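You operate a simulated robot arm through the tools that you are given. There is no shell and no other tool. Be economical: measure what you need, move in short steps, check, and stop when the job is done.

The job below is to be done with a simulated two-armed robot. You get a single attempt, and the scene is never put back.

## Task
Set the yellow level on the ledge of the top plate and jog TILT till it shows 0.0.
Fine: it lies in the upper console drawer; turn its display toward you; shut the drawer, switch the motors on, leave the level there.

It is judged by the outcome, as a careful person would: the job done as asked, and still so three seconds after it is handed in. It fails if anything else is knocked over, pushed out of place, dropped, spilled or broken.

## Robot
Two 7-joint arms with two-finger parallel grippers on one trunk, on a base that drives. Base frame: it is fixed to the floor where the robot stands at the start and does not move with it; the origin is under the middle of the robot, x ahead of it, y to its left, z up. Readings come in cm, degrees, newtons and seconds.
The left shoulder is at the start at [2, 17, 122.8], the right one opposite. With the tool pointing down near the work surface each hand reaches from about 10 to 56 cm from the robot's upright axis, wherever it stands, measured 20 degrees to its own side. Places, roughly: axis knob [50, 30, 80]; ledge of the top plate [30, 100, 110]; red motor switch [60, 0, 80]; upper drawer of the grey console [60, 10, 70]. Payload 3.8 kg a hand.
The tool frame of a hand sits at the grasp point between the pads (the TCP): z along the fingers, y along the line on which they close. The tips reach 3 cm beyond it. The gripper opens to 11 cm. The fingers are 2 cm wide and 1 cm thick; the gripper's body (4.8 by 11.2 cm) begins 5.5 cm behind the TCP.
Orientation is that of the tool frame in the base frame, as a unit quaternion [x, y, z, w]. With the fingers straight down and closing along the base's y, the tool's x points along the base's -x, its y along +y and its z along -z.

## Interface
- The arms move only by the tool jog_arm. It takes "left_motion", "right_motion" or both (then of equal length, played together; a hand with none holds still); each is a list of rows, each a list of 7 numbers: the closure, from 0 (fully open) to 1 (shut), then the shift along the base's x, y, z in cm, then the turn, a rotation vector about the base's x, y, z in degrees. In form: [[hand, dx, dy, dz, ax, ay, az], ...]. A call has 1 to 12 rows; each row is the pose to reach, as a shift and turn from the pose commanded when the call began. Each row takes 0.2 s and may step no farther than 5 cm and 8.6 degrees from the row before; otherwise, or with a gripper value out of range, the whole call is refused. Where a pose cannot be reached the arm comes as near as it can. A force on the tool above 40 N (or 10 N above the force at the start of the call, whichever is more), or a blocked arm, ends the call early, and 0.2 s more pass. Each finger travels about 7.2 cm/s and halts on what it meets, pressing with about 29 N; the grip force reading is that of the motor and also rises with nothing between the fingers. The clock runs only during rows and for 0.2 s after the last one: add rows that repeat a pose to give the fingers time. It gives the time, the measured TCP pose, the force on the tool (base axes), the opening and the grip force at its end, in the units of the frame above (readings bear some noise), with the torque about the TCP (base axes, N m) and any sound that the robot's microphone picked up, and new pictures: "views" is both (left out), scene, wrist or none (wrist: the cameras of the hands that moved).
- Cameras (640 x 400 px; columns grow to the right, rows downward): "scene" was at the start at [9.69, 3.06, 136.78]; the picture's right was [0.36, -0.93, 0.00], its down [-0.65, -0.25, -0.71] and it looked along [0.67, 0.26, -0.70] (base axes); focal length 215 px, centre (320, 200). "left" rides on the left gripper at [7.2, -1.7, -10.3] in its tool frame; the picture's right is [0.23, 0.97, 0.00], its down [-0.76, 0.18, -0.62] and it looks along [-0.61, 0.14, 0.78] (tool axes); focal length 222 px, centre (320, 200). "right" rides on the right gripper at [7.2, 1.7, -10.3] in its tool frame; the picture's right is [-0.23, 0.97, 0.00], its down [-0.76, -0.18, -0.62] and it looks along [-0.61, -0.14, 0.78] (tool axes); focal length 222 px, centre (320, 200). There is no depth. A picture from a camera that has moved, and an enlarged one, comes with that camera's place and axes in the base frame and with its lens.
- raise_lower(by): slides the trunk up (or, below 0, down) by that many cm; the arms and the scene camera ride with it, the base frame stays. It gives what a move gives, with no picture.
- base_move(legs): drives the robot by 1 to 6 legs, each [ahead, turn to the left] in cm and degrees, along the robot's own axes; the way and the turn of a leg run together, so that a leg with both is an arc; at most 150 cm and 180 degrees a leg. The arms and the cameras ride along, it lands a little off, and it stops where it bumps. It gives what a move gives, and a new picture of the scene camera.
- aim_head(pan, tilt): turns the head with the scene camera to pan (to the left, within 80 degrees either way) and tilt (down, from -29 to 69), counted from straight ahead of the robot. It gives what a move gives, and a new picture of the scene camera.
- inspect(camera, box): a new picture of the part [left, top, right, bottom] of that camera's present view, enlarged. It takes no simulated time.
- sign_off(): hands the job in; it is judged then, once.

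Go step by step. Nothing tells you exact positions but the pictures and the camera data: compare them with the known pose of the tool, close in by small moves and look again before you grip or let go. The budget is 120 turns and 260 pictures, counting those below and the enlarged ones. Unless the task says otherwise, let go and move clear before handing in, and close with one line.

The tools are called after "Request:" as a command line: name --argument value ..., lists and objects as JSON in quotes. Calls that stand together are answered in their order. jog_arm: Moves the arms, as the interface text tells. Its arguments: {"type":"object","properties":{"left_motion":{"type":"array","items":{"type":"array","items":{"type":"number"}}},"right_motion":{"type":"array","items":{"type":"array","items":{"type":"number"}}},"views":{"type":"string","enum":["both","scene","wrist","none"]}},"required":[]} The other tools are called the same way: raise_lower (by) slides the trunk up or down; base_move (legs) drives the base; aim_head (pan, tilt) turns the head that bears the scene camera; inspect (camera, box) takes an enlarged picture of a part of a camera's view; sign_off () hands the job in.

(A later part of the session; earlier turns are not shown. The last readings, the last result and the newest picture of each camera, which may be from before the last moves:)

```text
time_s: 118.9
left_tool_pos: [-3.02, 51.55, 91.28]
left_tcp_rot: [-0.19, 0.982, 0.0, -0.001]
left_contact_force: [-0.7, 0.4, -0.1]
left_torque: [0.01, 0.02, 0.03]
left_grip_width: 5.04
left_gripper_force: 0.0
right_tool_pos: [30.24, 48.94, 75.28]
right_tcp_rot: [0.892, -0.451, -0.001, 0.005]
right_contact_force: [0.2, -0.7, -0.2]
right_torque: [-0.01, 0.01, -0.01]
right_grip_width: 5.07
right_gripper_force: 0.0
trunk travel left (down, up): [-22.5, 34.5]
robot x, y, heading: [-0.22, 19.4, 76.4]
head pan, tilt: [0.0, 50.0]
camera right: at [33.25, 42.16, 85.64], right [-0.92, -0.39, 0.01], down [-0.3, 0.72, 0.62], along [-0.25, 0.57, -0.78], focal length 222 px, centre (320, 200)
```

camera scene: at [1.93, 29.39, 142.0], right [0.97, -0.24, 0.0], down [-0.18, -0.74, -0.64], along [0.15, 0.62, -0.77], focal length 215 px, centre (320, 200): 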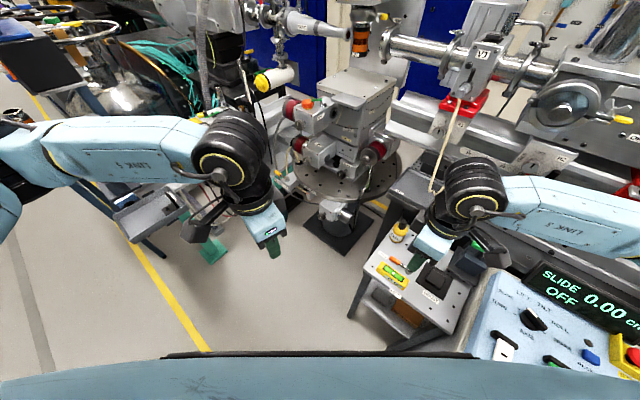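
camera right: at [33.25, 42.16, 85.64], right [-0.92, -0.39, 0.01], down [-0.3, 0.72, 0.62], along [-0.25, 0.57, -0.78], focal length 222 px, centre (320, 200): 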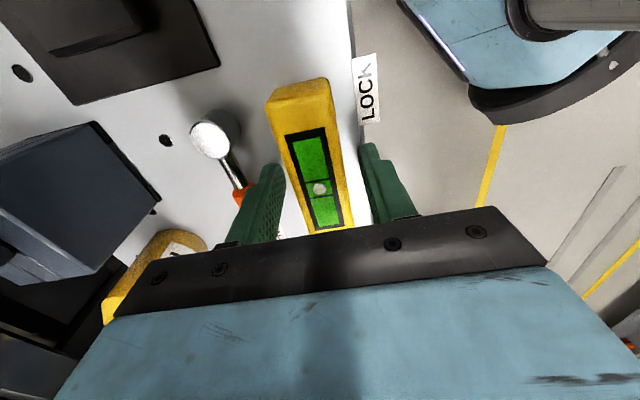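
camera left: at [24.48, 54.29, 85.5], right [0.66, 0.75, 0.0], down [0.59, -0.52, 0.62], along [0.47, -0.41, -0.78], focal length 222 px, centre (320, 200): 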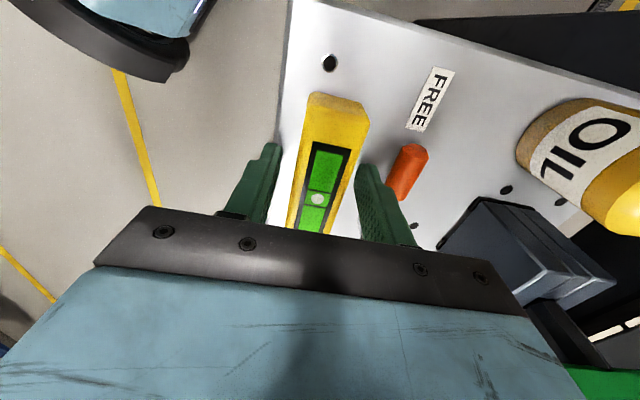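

Request:
jog_arm --right_motion '[[0.54, 0, 0, 0.7, 0, 0, 0], [0.7, 0, 0, 0.7, 0, 0, 0], [0.9, 0, 0, 0.7, 0, 0, 0], [1, 0, 0, 0.7, 0, 0, 0], [1, 0, 0, 0.7, 0, 0, 0]]' --views "none"

Request:
jog_arm --right_motion '[[1, 0, 0, 3, 0, 0, 0], [1, 0, 0, 7, 0, 0, 0], [1, 0, 0, 11, 0, 0, 0], [1, -2, -3, 14, 0, 0, 0], [1, -4, -6, 16, 0, 0, 0], [1, -4, -6, 16, 0, 0, 0]]' --views "both"

```text
time_s: 120.1
left_tool_pos: [-3.01, 51.47, 91.19]
left_tcp_rot: [-0.189, 0.982, -0.002, -0.001]
left_contact_force: [-1.1, 0.4, -0.2]
left_torque: [-0.02, 0.03, -0.04]
left_grip_width: 5.04
left_gripper_force: 0.1
right_tool_pos: [30.27, 48.82, 75.88]
right_tcp_rot: [0.893, -0.451, -0.001, 0.005]
right_contact_force: [0.2, 0.6, 1.0]
right_torque: [0.15, -0.01, -0.02]
right_grip_width: 3.16
right_gripper_force: 29.0
trunk travel left (down, up): [-22.5, 34.5]
robot x, y, heading: [-0.15, 20.28, 76.4]
head pan, tilt: [0.0, 50.0]
```

```text
time_s: 121.5
left_tool_pos: [-3.07, 51.52, 91.34]
left_tcp_rot: [-0.189, 0.982, -0.001, 0.0]
left_contact_force: [-0.6, 0.8, 0.5]
left_torque: [-0.01, -0.03, -0.01]
left_grip_width: 5.06
left_gripper_force: 0.0
right_tool_pos: [26.04, 43.09, 92.21]
right_tcp_rot: [0.892, -0.452, -0.002, 0.006]
right_contact_force: [-0.2, 0.2, -1.1]
right_torque: [0.01, 0.0, 0.01]
right_grip_width: 3.12
right_gripper_force: 29.0
trunk travel left (down, up): [-22.5, 34.5]
robot x, y, heading: [-0.29, 19.5, 76.3]
head pan, tilt: [0.0, 50.0]
camera scene: at [1.96, 29.37, 126.0], right [0.97, -0.24, 0.0], down [-0.18, -0.74, -0.64], along [0.15, 0.62, -0.77], focal length 215 px, centre (320, 200)
camera right: at [29.04, 36.43, 102.61], right [-0.92, -0.39, 0.01], down [-0.3, 0.72, 0.62], along [-0.25, 0.57, -0.78], focal length 222 px, centre (320, 200)
```

scene: 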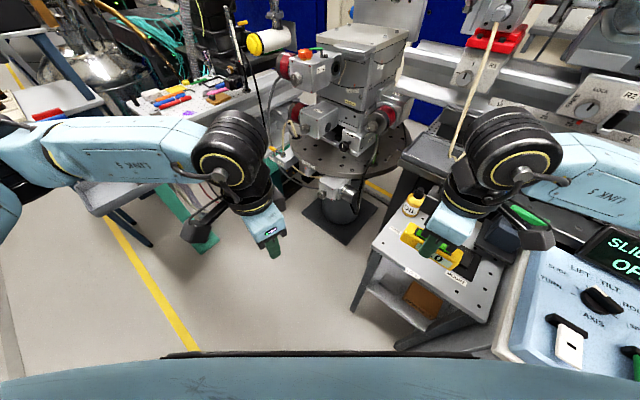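
right: 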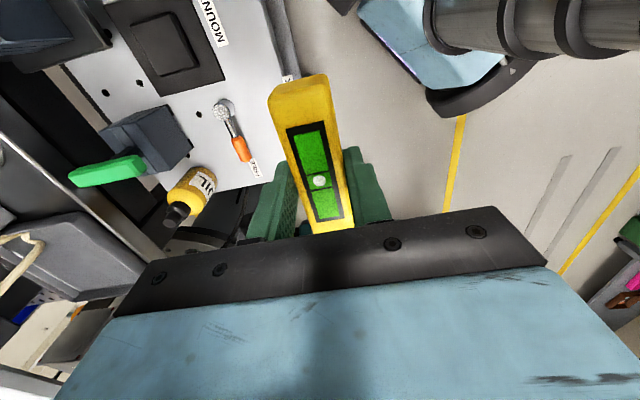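

The level is in the right hand, reversed as wanted. I'll raise the trunk 24 cm, then drive to the stage with a stop short of it.

Request:
raise_lower --by 24

Request:
base_move --legs '[[0, 18], [36, 0]]'

```text
time_s: 124.0
left_tool_pos: [-3.07, 51.47, 115.27]
left_tcp_rot: [-0.19, 0.982, -0.001, -0.001]
left_contact_force: [0.9, -0.6, 0.0]
left_torque: [0.0, 0.01, -0.02]
left_grip_width: 5.07
left_gripper_force: 0.0
right_tool_pos: [26.09, 43.22, 116.16]
right_tcp_rot: [0.893, -0.451, -0.002, 0.006]
right_contact_force: [0.1, 0.3, -1.6]
right_torque: [0.0, -0.02, -0.03]
right_grip_width: 3.13
right_gripper_force: 29.5
trunk travel left (down, up): [-46.5, 10.5]
robot x, y, heading: [-0.58, 19.63, 76.5]
head pan, tilt: [0.0, 50.0]
```

```text
time_s: 127.4
left_tool_pos: [-14.94, 85.37, 115.27]
left_tcp_rot: [-0.337, 0.942, -0.001, -0.001]
left_contact_force: [0.3, 0.4, -0.1]
left_torque: [-0.01, 0.03, 0.01]
left_grip_width: 5.04
left_gripper_force: 0.1
right_tool_pos: [15.35, 86.24, 116.19]
right_tcp_rot: [0.95, -0.311, -0.001, 0.006]
right_contact_force: [-0.1, 0.1, -2.3]
right_torque: [0.02, 0.02, 0.03]
right_grip_width: 3.15
right_gripper_force: 29.0
trunk travel left (down, up): [-46.5, 10.5]
robot x, y, heading: [-3.29, 55.76, 93.1]
head pan, tilt: [0.0, 50.0]
stopped in leg 2: the robot was blocked; the commanded pose is now the measured one
camera scene: at [-3.93, 65.73, 150.0], right [1.0, 0.06, 0.0], down [0.05, -0.76, -0.64], along [-0.04, 0.64, -0.77], focal length 215 px, centre (320, 200)
```

scene: 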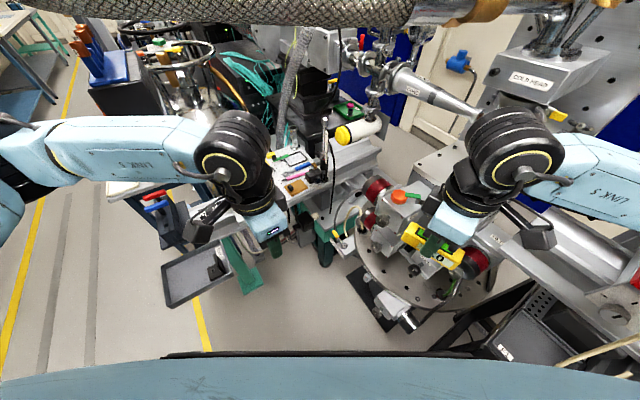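

Blocked again at the end of the leg. I'll look to the right side to find the contact.

Request:
aim_head --pan -75 --tilt 55

Request:
inspect --camera "right" --box '[0, 0, 640, 400]'

```text
time_s: 128.9
left_tool_pos: [-14.86, 85.46, 115.28]
left_tcp_rot: [-0.336, 0.942, -0.001, 0.001]
left_contact_force: [0.2, 0.4, -0.4]
left_torque: [0.01, 0.03, -0.01]
left_grip_width: 5.06
left_gripper_force: 0.1
right_tool_pos: [15.23, 86.16, 116.13]
right_tcp_rot: [0.951, -0.31, -0.001, 0.006]
right_contact_force: [0.1, -0.4, -1.1]
right_torque: [0.01, -0.03, 0.01]
right_grip_width: 3.14
right_gripper_force: 29.0
trunk travel left (down, up): [-46.5, 10.5]
robot x, y, heading: [-2.83, 56.06, 94.0]
head pan, tilt: [-75.0, 55.0]
camera scene: at [3.41, 60.33, 149.35], right [0.32, -0.95, 0.0], down [-0.78, -0.26, -0.57], along [0.54, 0.18, -0.82], focal length 215 px, centre (320, 200)
```

scene: 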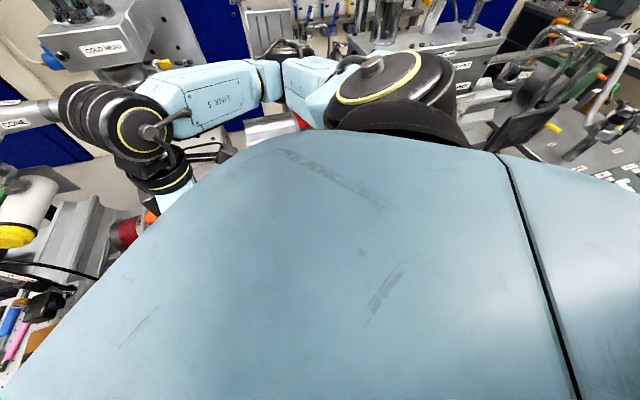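

```text
1.00 times, centred on (320, 200) of right (not enlarged: the box is as wide or as high as the picture)
camera zoom: at [20.13, 80.63, 126.57], right [-0.76, -0.65, 0.01], down [-0.51, 0.6, 0.62], along [-0.41, 0.46, -0.78], focal length 222 px, centre (320, 200)
```

zoom: 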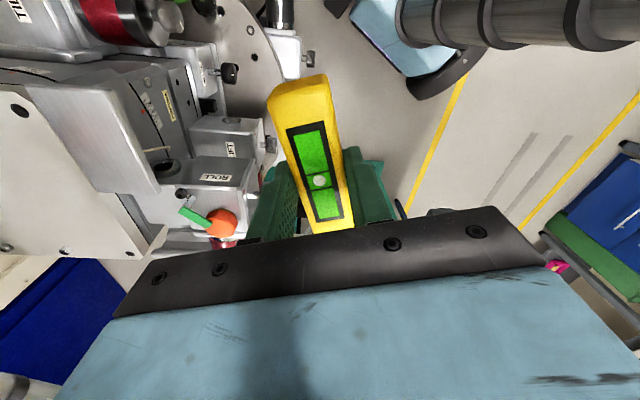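

The base is round with about 26 cm radius and grazes the table corner here; nothing has moved. I'll draw the right hand in, angle away to the left, go ahead, and then turn toward the ledge.

Request:
jog_arm --right_motion '[[1, -2, -2.5, 0, 0, 0, 0], [1, -4, -5, 0, 0, 0, 0], [1, -6, -7, 0, 0, 0, 0], [1, -6, -7, 0, 0, 0, 0]]' --views "none"

Request:
aim_head --pan -20 --tilt 45

Request:
base_move --legs '[[0, 14], [14, 0]]'

```text
time_s: 129.9
left_tool_pos: [-14.79, 85.46, 115.29]
left_tcp_rot: [-0.336, 0.942, 0.0, -0.001]
left_contact_force: [-0.4, 0.2, -0.2]
left_torque: [-0.04, -0.01, 0.0]
left_grip_width: 5.06
left_gripper_force: 0.1
right_tool_pos: [8.43, 80.99, 115.95]
right_tcp_rot: [0.951, -0.31, -0.001, 0.006]
right_contact_force: [-0.2, -0.5, -2.4]
right_torque: [-0.02, 0.01, -0.01]
right_grip_width: 3.14
right_gripper_force: 28.7
right hand out of reach, approached as far as the arm can: row 2, 3, 4
trunk travel left (down, up): [-46.5, 10.5]
robot x, y, heading: [-3.72, 55.89, 93.8]
head pan, tilt: [-75.0, 55.0]
```

```text
time_s: 131.2
left_tool_pos: [-14.86, 85.35, 115.28]
left_tcp_rot: [-0.336, 0.942, 0.0, -0.001]
left_contact_force: [-0.1, -0.5, 0.4]
left_torque: [0.05, 0.0, -0.02]
left_grip_width: 5.06
left_gripper_force: 0.1
right_tool_pos: [8.51, 80.93, 115.98]
right_tcp_rot: [0.951, -0.309, 0.0, 0.006]
right_contact_force: [0.2, -0.3, -1.9]
right_torque: [-0.01, -0.03, 0.01]
right_grip_width: 3.15
right_gripper_force: 28.5
trunk travel left (down, up): [-46.5, 10.5]
robot x, y, heading: [-3.08, 55.83, 94.1]
head pan, tilt: [-20.0, 45.0]
camera scene: at [-1.13, 65.81, 150.69], right [0.96, -0.28, 0.0], down [-0.2, -0.68, -0.71], along [0.2, 0.68, -0.71], focal length 215 px, centre (320, 200)
```

scene: 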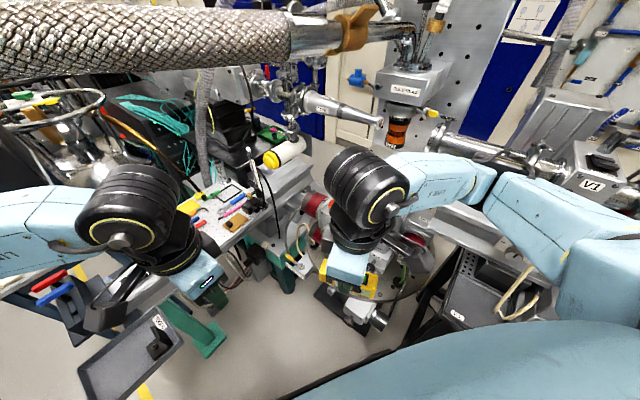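

```text
time_s: 132.1
left_tool_pos: [-17.31, 84.24, 115.29]
left_tcp_rot: [-0.369, 0.929, 0.0, 0.001]
left_contact_force: [0.0, -0.7, -0.1]
left_torque: [0.0, -0.02, -0.02]
left_grip_width: 5.04
left_gripper_force: 0.0
right_tool_pos: [6.29, 81.51, 116.02]
right_tcp_rot: [0.961, -0.276, 0.001, 0.005]
right_contact_force: [-0.3, 0.3, -1.6]
right_torque: [0.02, 0.01, 0.03]
right_grip_width: 3.15
right_gripper_force: 29.2
trunk travel left (down, up): [-46.5, 10.5]
robot x, y, heading: [-2.99, 55.62, 97.5]
head pan, tilt: [-20.0, 45.0]
stopped in leg 1: the robot was blocked; the commanded pose is now the measured one
camera scene: at [-2.29, 65.68, 150.7], right [0.98, -0.22, 0.0], down [-0.15, -0.69, -0.71], along [0.15, 0.69, -0.71], focal length 215 px, centre (320, 200)
```

scene: 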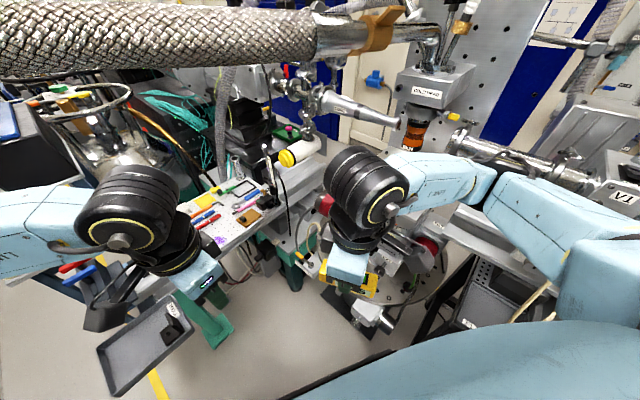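

The base's right side (26 cm wide) is against the table corner. I'll turn right 4°, which eases off it, and go straight ahead 13 cm.

Request:
base_move --legs '[[0, -4], [13, 0]]'

```text
time_s: 133.8
left_tool_pos: [-16.05, 98.02, 115.23]
left_tcp_rot: [-0.337, 0.942, 0.0, 0.0]
left_contact_force: [-0.3, 0.2, -0.5]
left_torque: [-0.04, 0.03, 0.0]
left_grip_width: 5.05
left_gripper_force: 0.1
right_tool_pos: [7.36, 93.73, 115.97]
right_tcp_rot: [0.951, -0.309, 0.0, 0.007]
right_contact_force: [-1.0, 0.0, -1.9]
right_torque: [-0.04, -0.02, -0.01]
right_grip_width: 3.15
right_gripper_force: 28.7
trunk travel left (down, up): [-46.5, 10.5]
robot x, y, heading: [-4.57, 68.22, 93.9]
head pan, tilt: [-20.0, 45.0]
camera scene: at [-2.18, 78.52, 150.69], right [0.96, -0.28, 0.0], down [-0.2, -0.68, -0.71], along [0.2, 0.68, -0.71], focal length 215 px, centre (320, 200)
```

scene: 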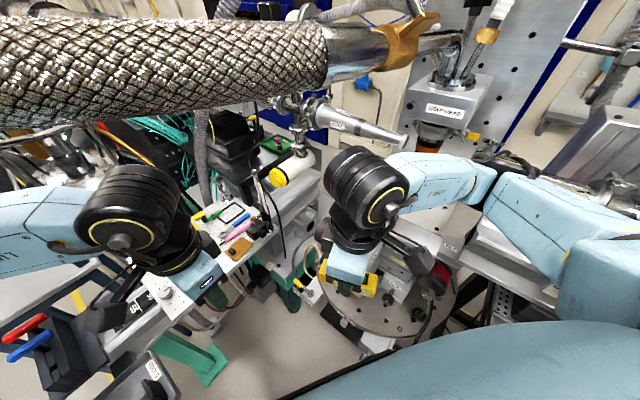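

Request:
base_move --legs '[[0, -28]]'

Request:
inspect --camera "right" --box '[0, 0, 640, 400]'

```text
time_s: 135.6
left_tool_pos: [-0.43, 99.85, 115.23]
left_tcp_rot: [-0.094, 0.996, -0.001, 0.001]
left_contact_force: [0.6, 0.3, 0.1]
left_torque: [0.01, 0.0, 0.0]
left_grip_width: 5.04
left_gripper_force: 0.1
right_tool_pos: [18.16, 85.03, 115.87]
right_tcp_rot: [0.845, -0.534, -0.002, 0.007]
right_contact_force: [0.1, -1.0, -1.6]
right_torque: [-0.02, 0.0, 0.01]
right_grip_width: 3.15
right_gripper_force: 28.8
trunk travel left (down, up): [-46.5, 10.5]
robot x, y, heading: [-4.44, 68.53, 64.9]
head pan, tilt: [-20.0, 45.0]
camera scene: at [2.33, 76.19, 150.7], right [0.71, -0.71, 0.0], down [-0.5, -0.5, -0.71], along [0.5, 0.5, -0.71], focal length 215 px, centre (320, 200)
```

scene: 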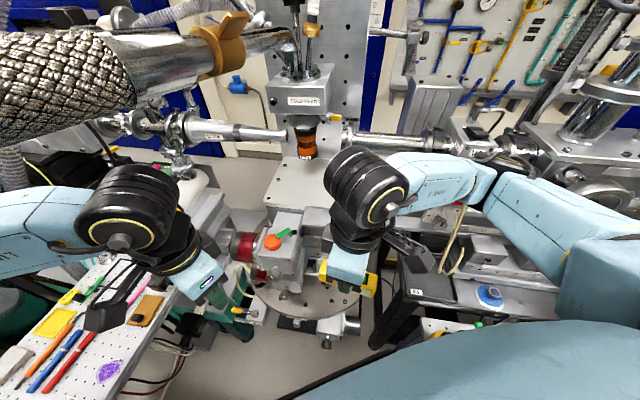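

```text
1.00 times, centred on (320, 200) of right (not enlarged: the box is as wide or as high as the picture)
camera zoom: at [19.63, 77.77, 126.3], right [-0.98, -0.21, 0.01], down [-0.16, 0.77, 0.62], along [-0.14, 0.6, -0.79], focal length 222 px, centre (320, 200)
```

zoom: 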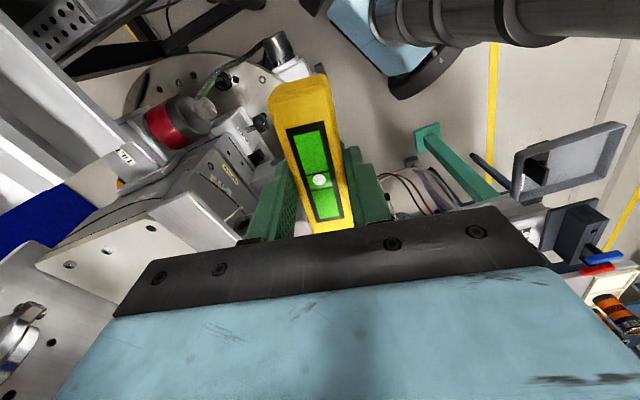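

I'm in position. I'll re-measure the ledge from here before moving in.

Request:
inspect --camera "scene" --box '[240, 130, 400, 270]'

```text
2.86 times, centred on (320, 200) of scene
camera zoom: at [2.33, 76.19, 150.7], right [0.71, -0.71, 0.0], down [-0.5, -0.5, -0.71], along [0.5, 0.5, -0.71], focal length 615 px, centre (320, 200)
```

zoom: 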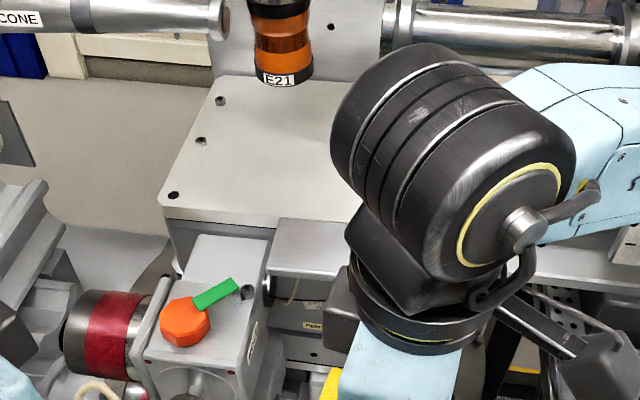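

The ledge corners agree with before. I'll move the level halfway there with the final turn, then check.

Request:
jog_arm --right_motion '[[1, 1.5, 2.5, 1, 0, 0, 3.5], [1, 3, 5, 1.5, 0, 0, 7], [1, 5, 7.5, 1.5, 0, 0, 11], [1, 6.5, 10, 1.5, 0, 0, 11], [1, 6.5, 10, 1.5, 0, 0, 11]]' --views "both"

```text
time_s: 136.8
left_tool_pos: [-0.5, 99.93, 115.27]
left_tcp_rot: [-0.095, 0.995, 0.0, 0.001]
left_contact_force: [0.3, 0.0, -1.0]
left_torque: [-0.01, 0.01, 0.03]
left_grip_width: 5.07
left_gripper_force: 0.1
right_tool_pos: [24.42, 94.92, 117.44]
right_tcp_rot: [0.893, -0.45, -0.001, 0.006]
right_contact_force: [-0.5, -0.1, -1.2]
right_torque: [-0.05, 0.01, 0.02]
right_grip_width: 3.14
right_gripper_force: 29.0
trunk travel left (down, up): [-46.5, 10.5]
robot x, y, heading: [-4.1, 68.34, 65.2]
head pan, tilt: [-20.0, 45.0]
camera scene: at [2.29, 76.16, 150.7], right [0.71, -0.71, 0.0], down [-0.5, -0.5, -0.71], along [0.5, 0.5, -0.71], focal length 215 px, centre (320, 200)
camera right: at [27.36, 88.15, 127.78], right [-0.92, -0.4, 0.01], down [-0.31, 0.72, 0.62], along [-0.25, 0.56, -0.79], focal length 222 px, centre (320, 200)
```

scene: 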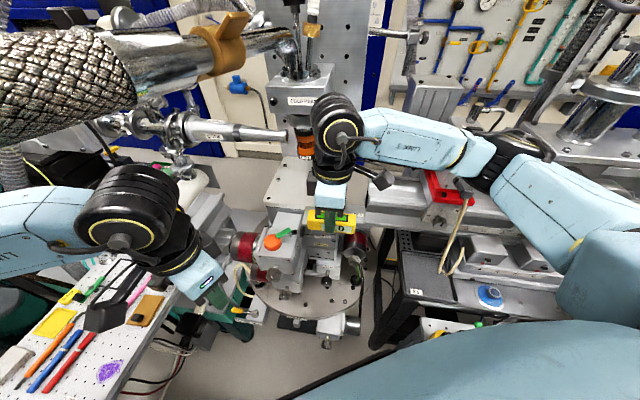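
right: 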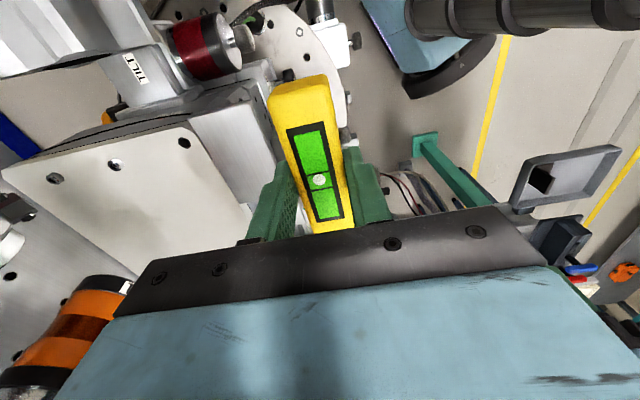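

Alignment is good and there's clearance to the cold head. I'll move over the ledge.

Request:
jog_arm --right_motion '[[1, 1.5, 2, 0, 0, 0, 0], [1, 3, 4, 0, 0, 0, 0], [1, 4.5, 6, 0, 0, 0, 0], [1, 5.7, 7.8, 0, 0, 0, 0], [1, 5.7, 7.8, 0, 0, 0, 0]]' --views "both"

Request:
inspect --camera "scene" --box '[240, 80, 420, 250]'

```text
time_s: 138.0
left_tool_pos: [-0.27, 99.86, 115.3]
left_tcp_rot: [-0.094, 0.996, 0.0, 0.0]
left_contact_force: [-0.7, 0.6, 0.0]
left_torque: [-0.03, -0.03, -0.02]
left_grip_width: 5.06
left_gripper_force: 0.0
right_tool_pos: [27.55, 98.87, 117.33]
right_tcp_rot: [0.893, -0.45, -0.001, 0.006]
right_contact_force: [-0.4, -0.6, -2.7]
right_torque: [0.02, 0.01, -0.02]
right_grip_width: 3.11
right_gripper_force: 29.1
right hand out of reach, approached as far as the arm can: row 3, 4, 5
trunk travel left (down, up): [-46.5, 10.5]
robot x, y, heading: [-3.77, 68.81, 64.8]
head pan, tilt: [-20.0, 45.0]
camera scene: at [2.3, 76.19, 150.7], right [0.71, -0.71, 0.0], down [-0.5, -0.5, -0.71], along [0.5, 0.5, -0.71], focal length 215 px, centre (320, 200)
camera right: at [30.57, 92.18, 127.74], right [-0.92, -0.4, 0.01], down [-0.31, 0.72, 0.62], along [-0.25, 0.56, -0.79], focal length 222 px, centre (320, 200)
```

scene: 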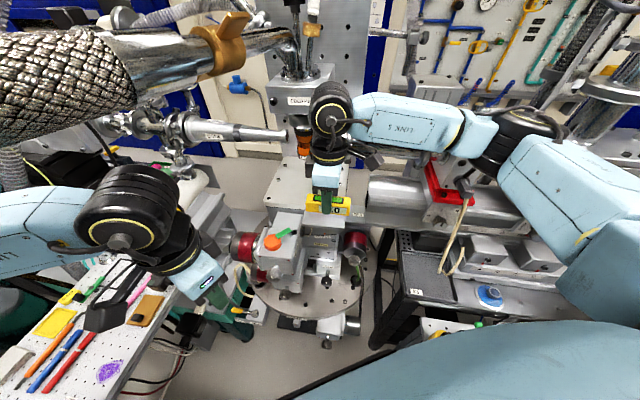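
right: 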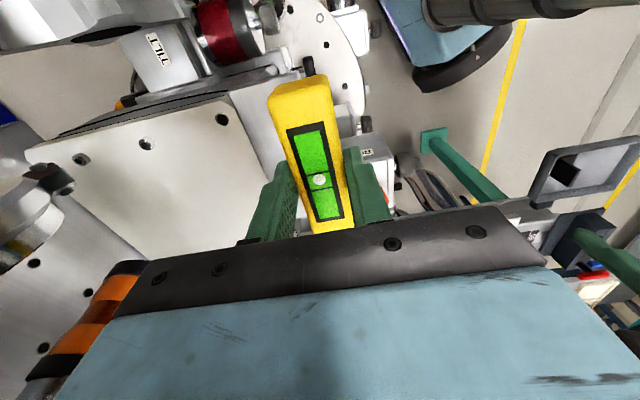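

```text
2.35 times, centred on (330, 165) of scene
camera zoom: at [2.3, 76.19, 150.7], right [0.71, -0.71, 0.0], down [-0.5, -0.5, -0.71], along [0.5, 0.5, -0.71], focal length 507 px, centre (296, 282)
```

zoom: 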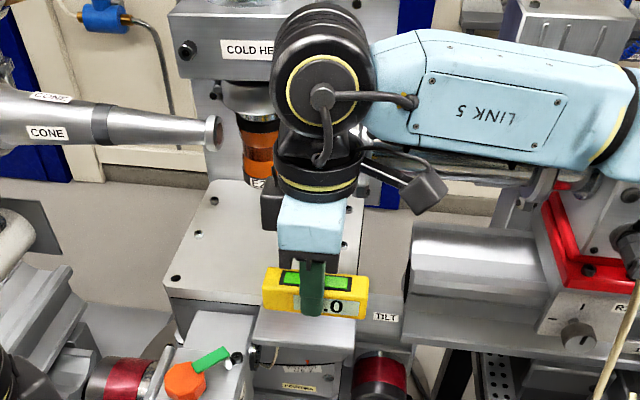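

The reach ends about 4.5 cm short. I'll tuck the left hand back from under the hose and drive ahead 4 cm.

Request:
jog_arm --left_motion '[[0.54, -2, -3, -1, 0, 0, 0], [0.54, -4, -6, -2, 0, 0, 0], [0.54, -5, -9, -3, 0, 0, 0], [0.54, -5, -9, -3, 0, 0, 0]]' --views "none"

Request:
base_move --legs '[[4, 0]]'

```text
time_s: 139.0
left_tool_pos: [-3.92, 91.7, 111.8]
left_tcp_rot: [-0.094, 0.996, 0.0, 0.0]
left_contact_force: [-0.1, 0.1, -0.7]
left_torque: [-0.01, -0.02, -0.01]
left_grip_width: 5.05
left_gripper_force: 0.0
left hand out of reach, approached as far as the arm can: row 3, 4
right_tool_pos: [27.59, 98.91, 117.41]
right_tcp_rot: [0.893, -0.45, 0.0, 0.007]
right_contact_force: [0.0, 0.8, -1.4]
right_torque: [-0.01, 0.01, 0.02]
right_grip_width: 3.16
right_gripper_force: 28.9
trunk travel left (down, up): [-46.5, 10.5]
robot x, y, heading: [-4.14, 68.49, 65.0]
head pan, tilt: [-20.0, 45.0]
```

```text
time_s: 139.9
left_tool_pos: [-2.09, 95.41, 111.79]
left_tcp_rot: [-0.094, 0.996, -0.002, -0.001]
left_contact_force: [-0.7, 0.1, -0.5]
left_torque: [0.01, 0.01, 0.03]
left_grip_width: 5.08
left_gripper_force: 0.0
right_tool_pos: [29.33, 102.54, 117.35]
right_tcp_rot: [0.893, -0.45, -0.001, 0.007]
right_contact_force: [0.3, 1.0, -2.0]
right_torque: [-0.01, -0.01, -0.01]
right_grip_width: 3.14
right_gripper_force: 28.9
trunk travel left (down, up): [-46.5, 10.5]
robot x, y, heading: [-2.92, 71.63, 65.0]
head pan, tilt: [-20.0, 45.0]
camera scene: at [4.02, 79.9, 150.69], right [0.71, -0.71, 0.0], down [-0.5, -0.5, -0.71], along [0.5, 0.5, -0.71], focal length 215 px, centre (320, 200)
```

scene: 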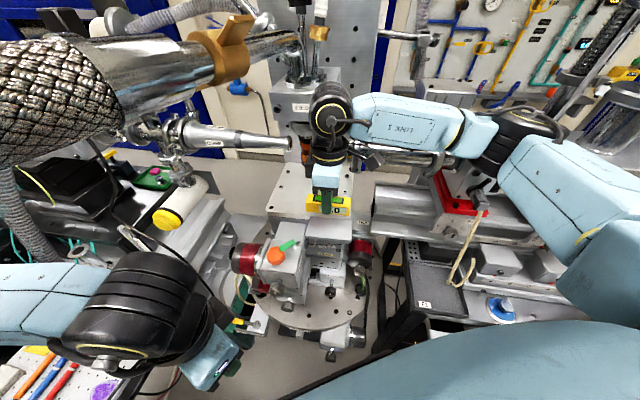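

The level is now over the ledge. I'll fine-position it and lower toward the surface, keeping in mind the earlier unreached command.

Request:
jog_arm --right_motion '[[1, -1.75, -3.6, 0, 0, 0, 0], [1, -1.75, -3.6, -2, 0, 0, 0], [1, -1.75, -3.6, -4, 0, 0, 0], [1, -1.75, -3.6, -5, 0, 0, 0], [1, -1.75, -3.6, -5, 0, 0, 0]]' --views "wrist"

Request:
inspect --camera "scene" --box '[240, 140, 400, 270]'

```text
time_s: 141.1
left_tool_pos: [-2.2, 95.5, 111.87]
left_tcp_rot: [-0.094, 0.996, -0.001, -0.001]
left_contact_force: [-0.7, -0.7, -0.1]
left_torque: [-0.04, -0.03, 0.01]
left_grip_width: 5.04
left_gripper_force: 0.1
right_tool_pos: [27.59, 98.87, 112.17]
right_tcp_rot: [0.892, -0.451, -0.001, 0.007]
right_contact_force: [-0.1, -1.0, -1.3]
right_torque: [-0.01, 0.02, -0.01]
right_grip_width: 3.14
right_gripper_force: 28.7
trunk travel left (down, up): [-46.5, 10.5]
robot x, y, heading: [-2.76, 72.19, 65.3]
head pan, tilt: [-20.0, 45.0]
camera right: at [30.51, 92.1, 122.66], right [-0.92, -0.4, 0.01], down [-0.31, 0.72, 0.62], along [-0.25, 0.56, -0.79], focal length 222 px, centre (320, 200)
```

right: 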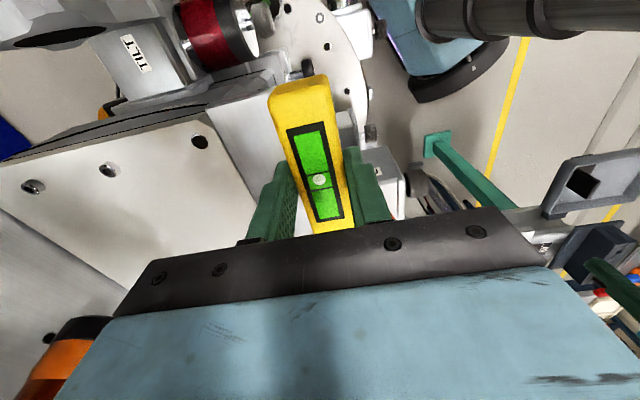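

```text
3.08 times, centred on (320, 205) of scene
camera zoom: at [3.96, 79.76, 150.7], right [0.71, -0.71, 0.0], down [-0.5, -0.5, -0.71], along [0.5, 0.5, -0.71], focal length 662 px, centre (320, 185)
```

zoom: 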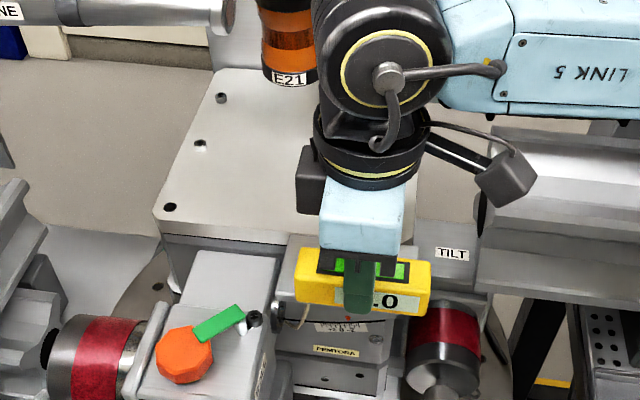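

The drive had reset the command, so the hand shifted back. I'll go forward again to the ledge at this height.

Request:
jog_arm --right_motion '[[1, 0.9, 1.3, 0, 0, 0, 0], [1, 1.8, 2.6, 0, 0, 0, 0], [1, 2.5, 3.9, 0, 0, 0, 0], [1, 2.5, 3.9, 0, 0, 0, 0]]' --views "wrist"

Request:
inspect --camera "scene" --box '[260, 140, 400, 260]'

```text
time_s: 142.1
left_tool_pos: [-2.15, 95.43, 111.83]
left_tcp_rot: [-0.094, 0.996, -0.001, -0.001]
left_contact_force: [0.1, 0.6, -0.4]
left_torque: [0.03, -0.01, 0.02]
left_grip_width: 5.06
left_gripper_force: 0.1
right_tool_pos: [29.65, 102.15, 112.22]
right_tcp_rot: [0.892, -0.452, -0.001, 0.006]
right_contact_force: [0.7, 0.9, -2.0]
right_torque: [-0.01, 0.02, 0.0]
right_grip_width: 3.15
right_gripper_force: 28.8
right hand out of reach, approached as far as the arm can: row 3, 4
trunk travel left (down, up): [-46.5, 10.5]
robot x, y, heading: [-2.62, 71.91, 65.2]
head pan, tilt: [-20.0, 45.0]
camera right: at [32.6, 95.43, 122.58], right [-0.92, -0.39, 0.01], down [-0.3, 0.73, 0.62], along [-0.25, 0.56, -0.79], focal length 222 px, centre (320, 200)
```

right: 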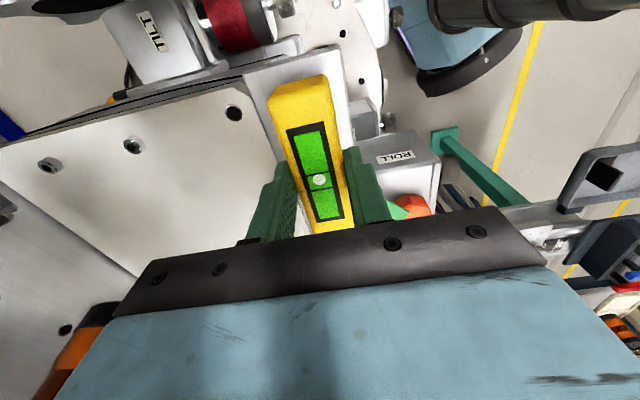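

```text
3.33 times, centred on (330, 200) of scene
camera zoom: at [4.0, 79.77, 150.69], right [0.71, -0.71, 0.0], down [-0.5, -0.5, -0.71], along [0.5, 0.5, -0.71], focal length 718 px, centre (287, 200)
```

zoom: 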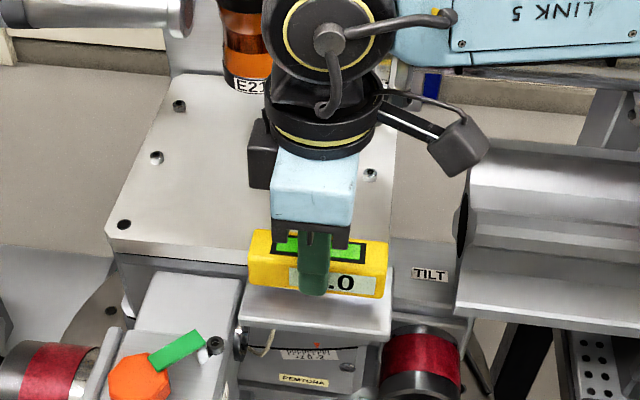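

The level is over the ledge, lengthwise centred, about 2.3 cm in from the front edge. One more centimetre of drive will seat it better.

Request:
base_move --legs '[[1.2, 0]]'

Request:
jog_arm --right_motion '[[1, 0, 0, -0.8, 0, 0, 0], [1, 0, 0, -1.6, 0, 0, 0], [1, 0, 0, -2.2, 0, 0, 0], [1, 0, 0, -2.2, 0, 0, 0]]' --views "wrist"

Request:
inspect --camera "scene" --box '[270, 170, 380, 250]'

```text
time_s: 142.8
left_tool_pos: [-1.68, 96.52, 111.74]
left_tcp_rot: [-0.094, 0.996, -0.001, -0.001]
left_contact_force: [0.3, -0.1, 0.1]
left_torque: [0.04, 0.01, 0.03]
left_grip_width: 5.06
left_gripper_force: 0.0
right_tool_pos: [30.18, 103.06, 112.21]
right_tcp_rot: [0.892, -0.451, 0.0, 0.005]
right_contact_force: [-0.8, -0.2, -1.2]
right_torque: [-0.01, 0.01, -0.01]
right_grip_width: 3.13
right_gripper_force: 29.2
trunk travel left (down, up): [-46.5, 10.5]
robot x, y, heading: [-2.16, 73.39, 65.1]
head pan, tilt: [-20.0, 45.0]
camera scene: at [4.43, 80.76, 150.71], right [0.71, -0.71, 0.0], down [-0.5, -0.5, -0.71], along [0.5, 0.5, -0.71], focal length 215 px, centre (320, 200)
```

scene: 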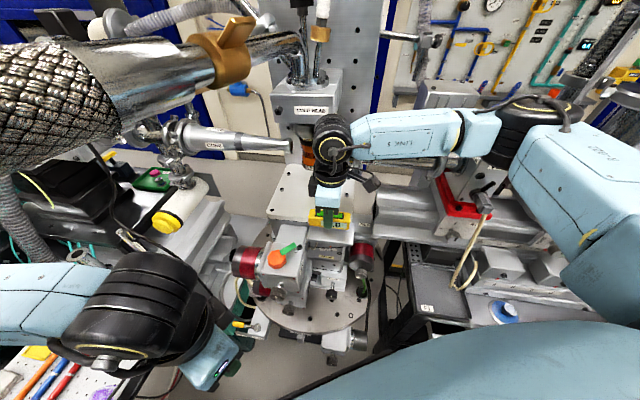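

```text
time_s: 143.8
left_tool_pos: [-1.55, 96.41, 111.87]
left_tcp_rot: [-0.094, 0.996, -0.001, -0.001]
left_contact_force: [-0.3, 0.2, -0.6]
left_torque: [0.0, 0.02, -0.02]
left_grip_width: 5.07
left_gripper_force: 0.2
right_tool_pos: [30.12, 103.2, 109.98]
right_tcp_rot: [0.893, -0.45, 0.0, 0.006]
right_contact_force: [-0.3, -0.2, -2.3]
right_torque: [0.01, 0.02, 0.05]
right_grip_width: 3.13
right_gripper_force: 29.5
trunk travel left (down, up): [-46.5, 10.5]
robot x, y, heading: [-2.19, 73.09, 65.3]
head pan, tilt: [-20.0, 45.0]
camera right: at [33.06, 96.52, 120.36], right [-0.92, -0.39, 0.01], down [-0.3, 0.73, 0.62], along [-0.25, 0.56, -0.79], focal length 222 px, centre (320, 200)
```

right: 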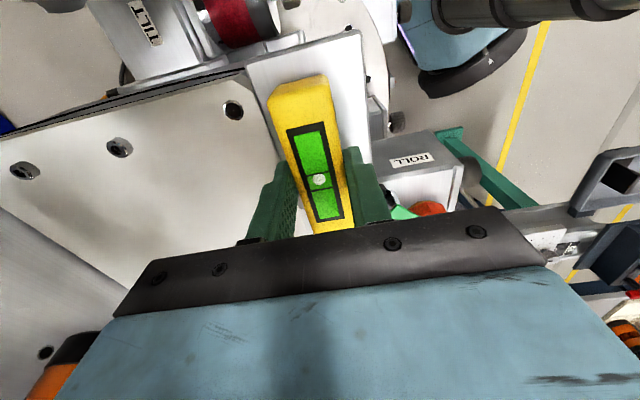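

```text
5.00 times, centred on (325, 210) of scene
camera zoom: at [4.47, 80.84, 150.69], right [0.71, -0.71, 0.0], down [-0.5, -0.5, -0.71], along [0.5, 0.5, -0.71], focal length 1076 px, centre (295, 150)
```

zoom: 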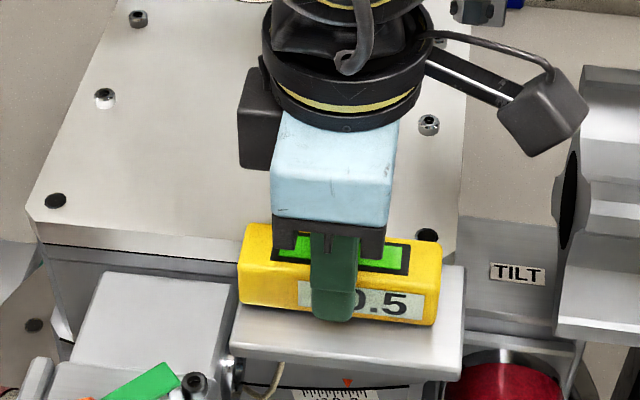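

The level is just over the ledge. I'll lower in small steps to contact.

Request:
jog_arm --right_motion '[[1, 0, 0, -0.3, 0, 0, 0], [1, 0, 0, -0.6, 0, 0, 0], [1, 0, 0, -0.9, 0, 0, 0]]' --views "none"

Request:
inspect --camera "scene" --box '[270, 170, 380, 250]'

```text
time_s: 144.7
left_tool_pos: [-1.7, 96.36, 111.83]
left_tcp_rot: [-0.095, 0.996, -0.001, 0.0]
left_contact_force: [0.2, 1.0, 0.4]
left_torque: [-0.01, -0.03, -0.02]
left_grip_width: 5.04
left_gripper_force: 0.1
right_tool_pos: [30.03, 103.21, 109.48]
right_tcp_rot: [0.893, -0.451, -0.002, 0.003]
right_contact_force: [1.5, -0.8, 28.3]
right_torque: [0.12, -0.02, 0.11]
right_grip_width: 3.17
right_gripper_force: 29.0
trunk travel left (down, up): [-46.5, 10.5]
robot x, y, heading: [-2.18, 72.86, 65.2]
head pan, tilt: [-20.0, 45.0]
```

```text
5.00 times, centred on (325, 210) of scene
camera zoom: at [4.36, 80.68, 150.73], right [0.71, -0.71, 0.0], down [-0.5, -0.5, -0.71], along [0.5, 0.5, -0.71], focal length 1076 px, centre (295, 150)
```

zoom: 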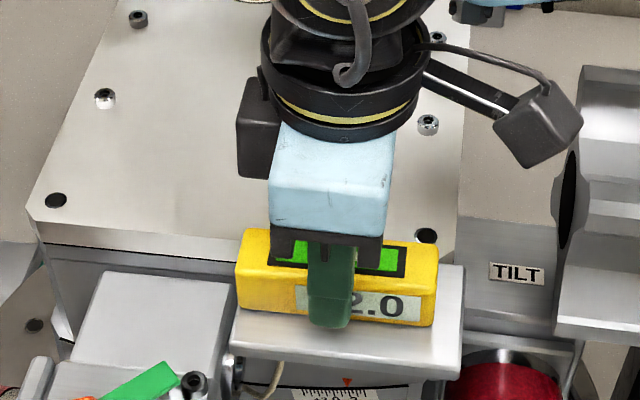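

Contact, with the level settling on the ledge. I'll ease off and open the fingers just a little.

Request:
jog_arm --right_motion '[[1, 0, 0, 0.5, 0, 0, 0], [0.8, 0, 0, 0.5, 0, 0, 0], [0.6, 0, 0, 0.5, 0, 0, 0], [0.6, 0, 0, 0.5, 0, 0, 0]]' --views "wrist"

Request:
inspect --camera "scene" --box '[270, 170, 380, 250]'

```text
time_s: 145.7
left_tool_pos: [-1.56, 96.59, 111.77]
left_tcp_rot: [-0.095, 0.996, -0.001, -0.001]
left_contact_force: [-0.4, -0.5, -0.2]
left_torque: [-0.03, -0.01, -0.01]
left_grip_width: 5.06
left_gripper_force: 0.1
right_tool_pos: [30.12, 103.14, 109.58]
right_tcp_rot: [0.892, -0.451, -0.001, 0.007]
right_contact_force: [-0.7, -0.4, -0.4]
right_torque: [-0.01, 0.01, 0.01]
right_grip_width: 4.4
right_gripper_force: 0.1
trunk travel left (down, up): [-46.5, 10.5]
robot x, y, heading: [-2.21, 72.9, 65.1]
head pan, tilt: [-20.0, 45.0]
camera right: at [33.02, 96.45, 119.95], right [-0.92, -0.39, 0.01], down [-0.3, 0.73, 0.62], along [-0.25, 0.56, -0.79], focal length 222 px, centre (320, 200)
```

right: 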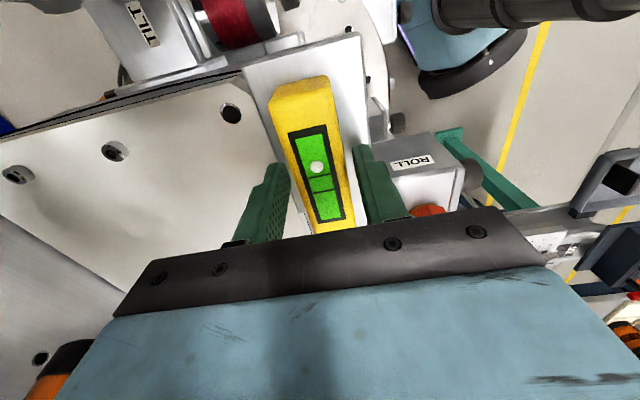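

```text
5.00 times, centred on (325, 210) of scene
camera zoom: at [4.46, 80.8, 150.69], right [0.71, -0.71, 0.0], down [-0.5, -0.5, -0.71], along [0.5, 0.5, -0.71], focal length 1076 px, centre (295, 150)
```

zoom: 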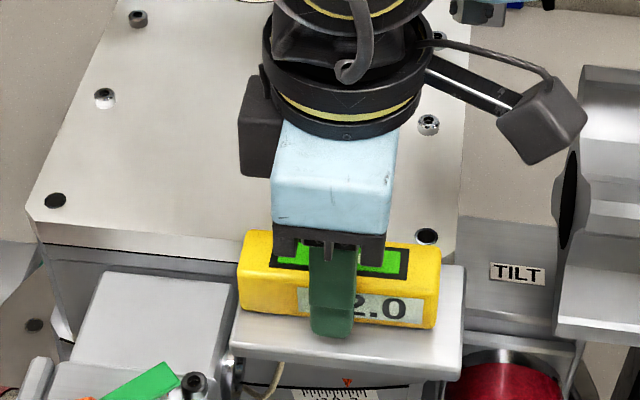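

Released, and the level stands on the ledge. I'll lift straight up.

Request:
jog_arm --right_motion '[[0.6, 0, 0, 1, 0, 0, 0], [0.6, 0, 0, 3, 0, 0, 0], [0.6, 0, 0, 6, 0, 0, 0], [0.6, -1.5, -2, 8, 0, 0, 0], [0.6, -4, -5.5, 8, 0, 0, 0], [0.6, -6, -9, 8, 0, 0, 0], [0.6, -6, -9, 8, 0, 0, 0]]' --views "scene"

Request:
inspect --camera "scene" --box '[270, 170, 380, 250]'

```text
time_s: 147.2
left_tool_pos: [-1.58, 96.47, 111.87]
left_tcp_rot: [-0.094, 0.996, -0.001, -0.001]
left_contact_force: [-0.7, 0.2, 0.2]
left_torque: [0.0, -0.04, -0.02]
left_grip_width: 5.04
left_gripper_force: 0.2
right_tool_pos: [24.13, 94.15, 117.65]
right_tcp_rot: [0.892, -0.451, -0.001, 0.007]
right_contact_force: [1.1, -0.2, 0.3]
right_torque: [-0.01, -0.01, -0.02]
right_grip_width: 4.41
right_gripper_force: 0.1
trunk travel left (down, up): [-46.5, 10.5]
robot x, y, heading: [-2.03, 73.28, 65.0]
head pan, tilt: [-20.0, 45.0]
camera scene: at [4.47, 80.87, 150.69], right [0.71, -0.71, 0.0], down [-0.5, -0.5, -0.71], along [0.5, 0.5, -0.71], focal length 215 px, centre (320, 200)
```

scene: 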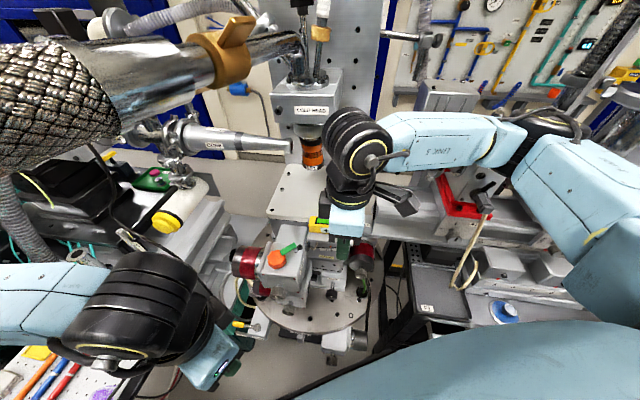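

```text
5.00 times, centred on (325, 210) of scene
camera zoom: at [4.47, 80.87, 150.69], right [0.71, -0.71, 0.0], down [-0.5, -0.5, -0.71], along [0.5, 0.5, -0.71], focal length 1076 px, centre (295, 150)
```

zoom: 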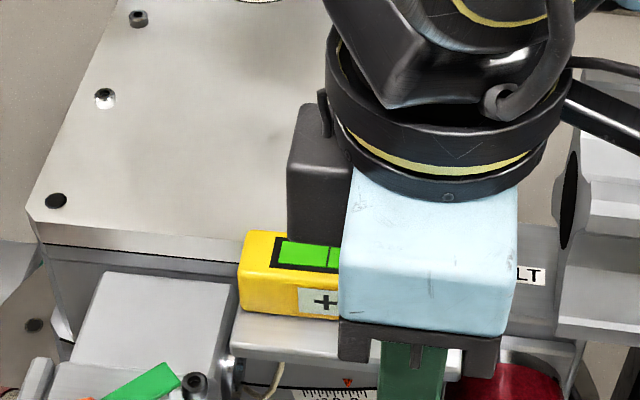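

The level reads +2.0 and stands clear on the ledge. I'll withdraw the right hand and back away to get to the console.

Request:
jog_arm --right_motion '[[0.6, -2, -3, 0, 0, 0, 0], [0.6, -4, -6, 0, 0, 0, 0], [0.6, -6, -9, 0, 0, 0, 0], [0.6, -6, -9, 0, 0, 0, 0]]' --views "none"

Request:
base_move --legs '[[-48, 0]]'

Request:
inspect --camera "scene" --box '[280, 110, 400, 210]'

```text
time_s: 148.2
left_tool_pos: [-1.57, 96.47, 111.83]
left_tcp_rot: [-0.094, 0.996, -0.001, -0.001]
left_contact_force: [0.8, 0.6, 0.1]
left_torque: [0.03, 0.01, 0.0]
left_grip_width: 5.01
left_gripper_force: 0.0
right_tool_pos: [17.75, 89.32, 117.36]
right_tcp_rot: [0.892, -0.451, 0.0, 0.006]
right_contact_force: [0.6, -0.5, -0.9]
right_torque: [0.03, 0.01, -0.03]
right_grip_width: 4.38
right_gripper_force: 0.1
right hand out of reach, approached as far as the arm can: row 2, 3, 4
trunk travel left (down, up): [-46.5, 10.5]
robot x, y, heading: [-2.39, 73.09, 65.0]
head pan, tilt: [-20.0, 45.0]
```

```text
time_s: 151.1
left_tool_pos: [-21.88, 53.21, 111.84]
left_tcp_rot: [-0.096, 0.995, -0.001, -0.001]
left_contact_force: [0.3, -0.2, -0.4]
left_torque: [0.0, -0.01, 0.01]
left_grip_width: 5.08
left_gripper_force: 0.0
right_tool_pos: [-2.47, 46.12, 117.33]
right_tcp_rot: [0.894, -0.449, 0.0, 0.007]
right_contact_force: [0.4, -0.6, -0.5]
right_torque: [0.0, -0.03, 0.0]
right_grip_width: 4.42
right_gripper_force: 0.1
trunk travel left (down, up): [-46.5, 10.5]
robot x, y, heading: [-22.61, 29.63, 65.1]
head pan, tilt: [-20.0, 45.0]
camera scene: at [-15.73, 37.52, 150.7], right [0.71, -0.71, 0.0], down [-0.5, -0.5, -0.71], along [0.5, 0.5, -0.71], focal length 215 px, centre (320, 200)
```

scene: 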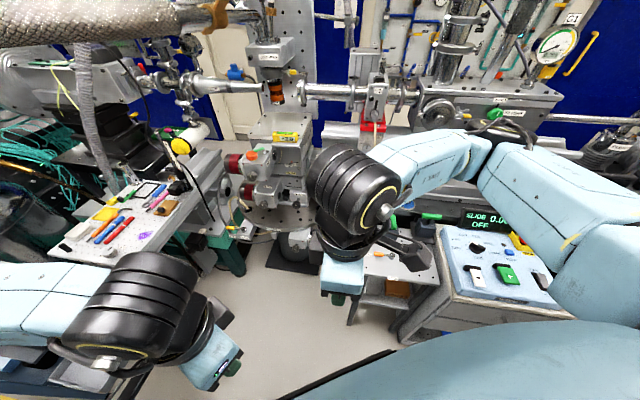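

```text
4.00 times, centred on (340, 160) of scene
camera zoom: at [-15.73, 37.52, 150.7], right [0.71, -0.71, 0.0], down [-0.5, -0.5, -0.71], along [0.5, 0.5, -0.71], focal length 861 px, centre (240, 360)
```

zoom: 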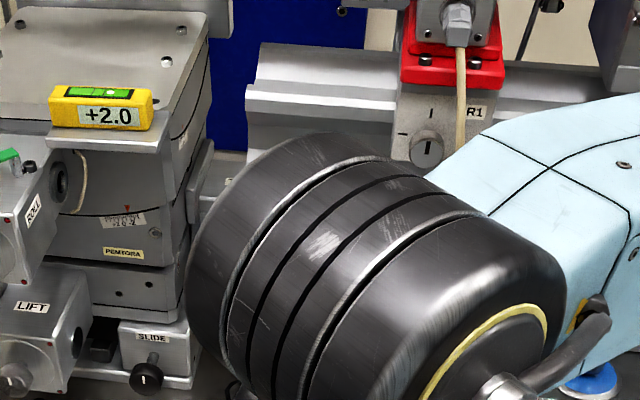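

The level reads +2.0 clearly, facing outward. Now I'll drive round to stand in front of the console.

Request:
base_move --legs '[[0, -106], [52, 0], [0, 77.5]]'

Request:
aim_head --pan 5 --tilt 50

```text
time_s: 161.9
left_tool_pos: [29.13, 15.24, 111.77]
left_tcp_rot: [0.159, 0.987, 0.0, -0.001]
left_contact_force: [0.2, -0.5, 0.4]
left_torque: [-0.02, 0.03, 0.04]
left_grip_width: 5.04
left_gripper_force: 0.1
right_tool_pos: [42.59, -0.26, 117.27]
right_tcp_rot: [0.75, -0.661, -0.003, 0.006]
right_contact_force: [-1.2, 0.3, -0.7]
right_torque: [0.0, -0.03, 0.01]
right_grip_width: 4.41
right_gripper_force: 0.2
trunk travel left (down, up): [-46.5, 10.5]
robot x, y, heading: [17.2, -5.02, 36.0]
head pan, tilt: [-20.0, 45.0]
camera scene: at [26.79, -1.31, 150.7], right [0.27, -0.96, 0.0], down [-0.68, -0.19, -0.71], along [0.68, 0.19, -0.71], focal length 215 px, centre (320, 200)
```

scene: 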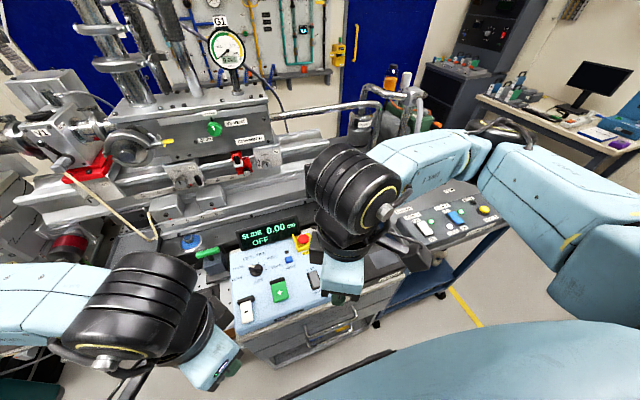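

```text
time_s: 162.8
left_tool_pos: [29.1, 15.26, 111.69]
left_tcp_rot: [0.159, 0.987, 0.0, -0.001]
left_contact_force: [0.7, -0.4, 0.4]
left_torque: [-0.05, 0.02, 0.04]
left_grip_width: 5.08
left_gripper_force: 0.0
right_tool_pos: [42.68, -0.24, 117.33]
right_tcp_rot: [0.75, -0.662, -0.002, 0.007]
right_contact_force: [-0.8, -0.5, 0.1]
right_torque: [0.02, 0.02, 0.03]
right_grip_width: 4.39
right_gripper_force: 0.1
trunk travel left (down, up): [-46.5, 10.5]
robot x, y, heading: [17.29, -4.68, 35.8]
head pan, tilt: [5.0, 50.0]
camera scene: at [24.8, 1.49, 150.01], right [0.65, -0.76, 0.0], down [-0.58, -0.5, -0.64], along [0.49, 0.42, -0.77], focal length 215 px, centre (320, 200)
```

scene: 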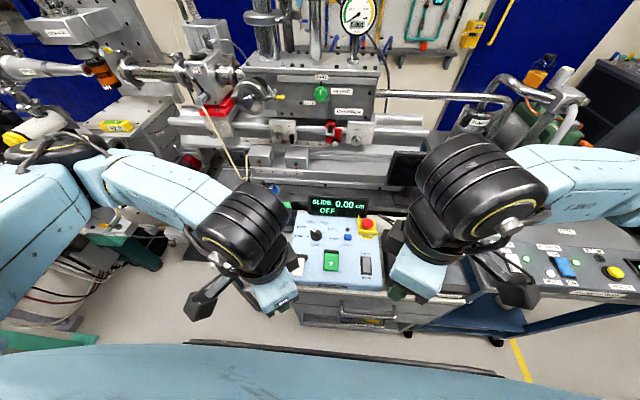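

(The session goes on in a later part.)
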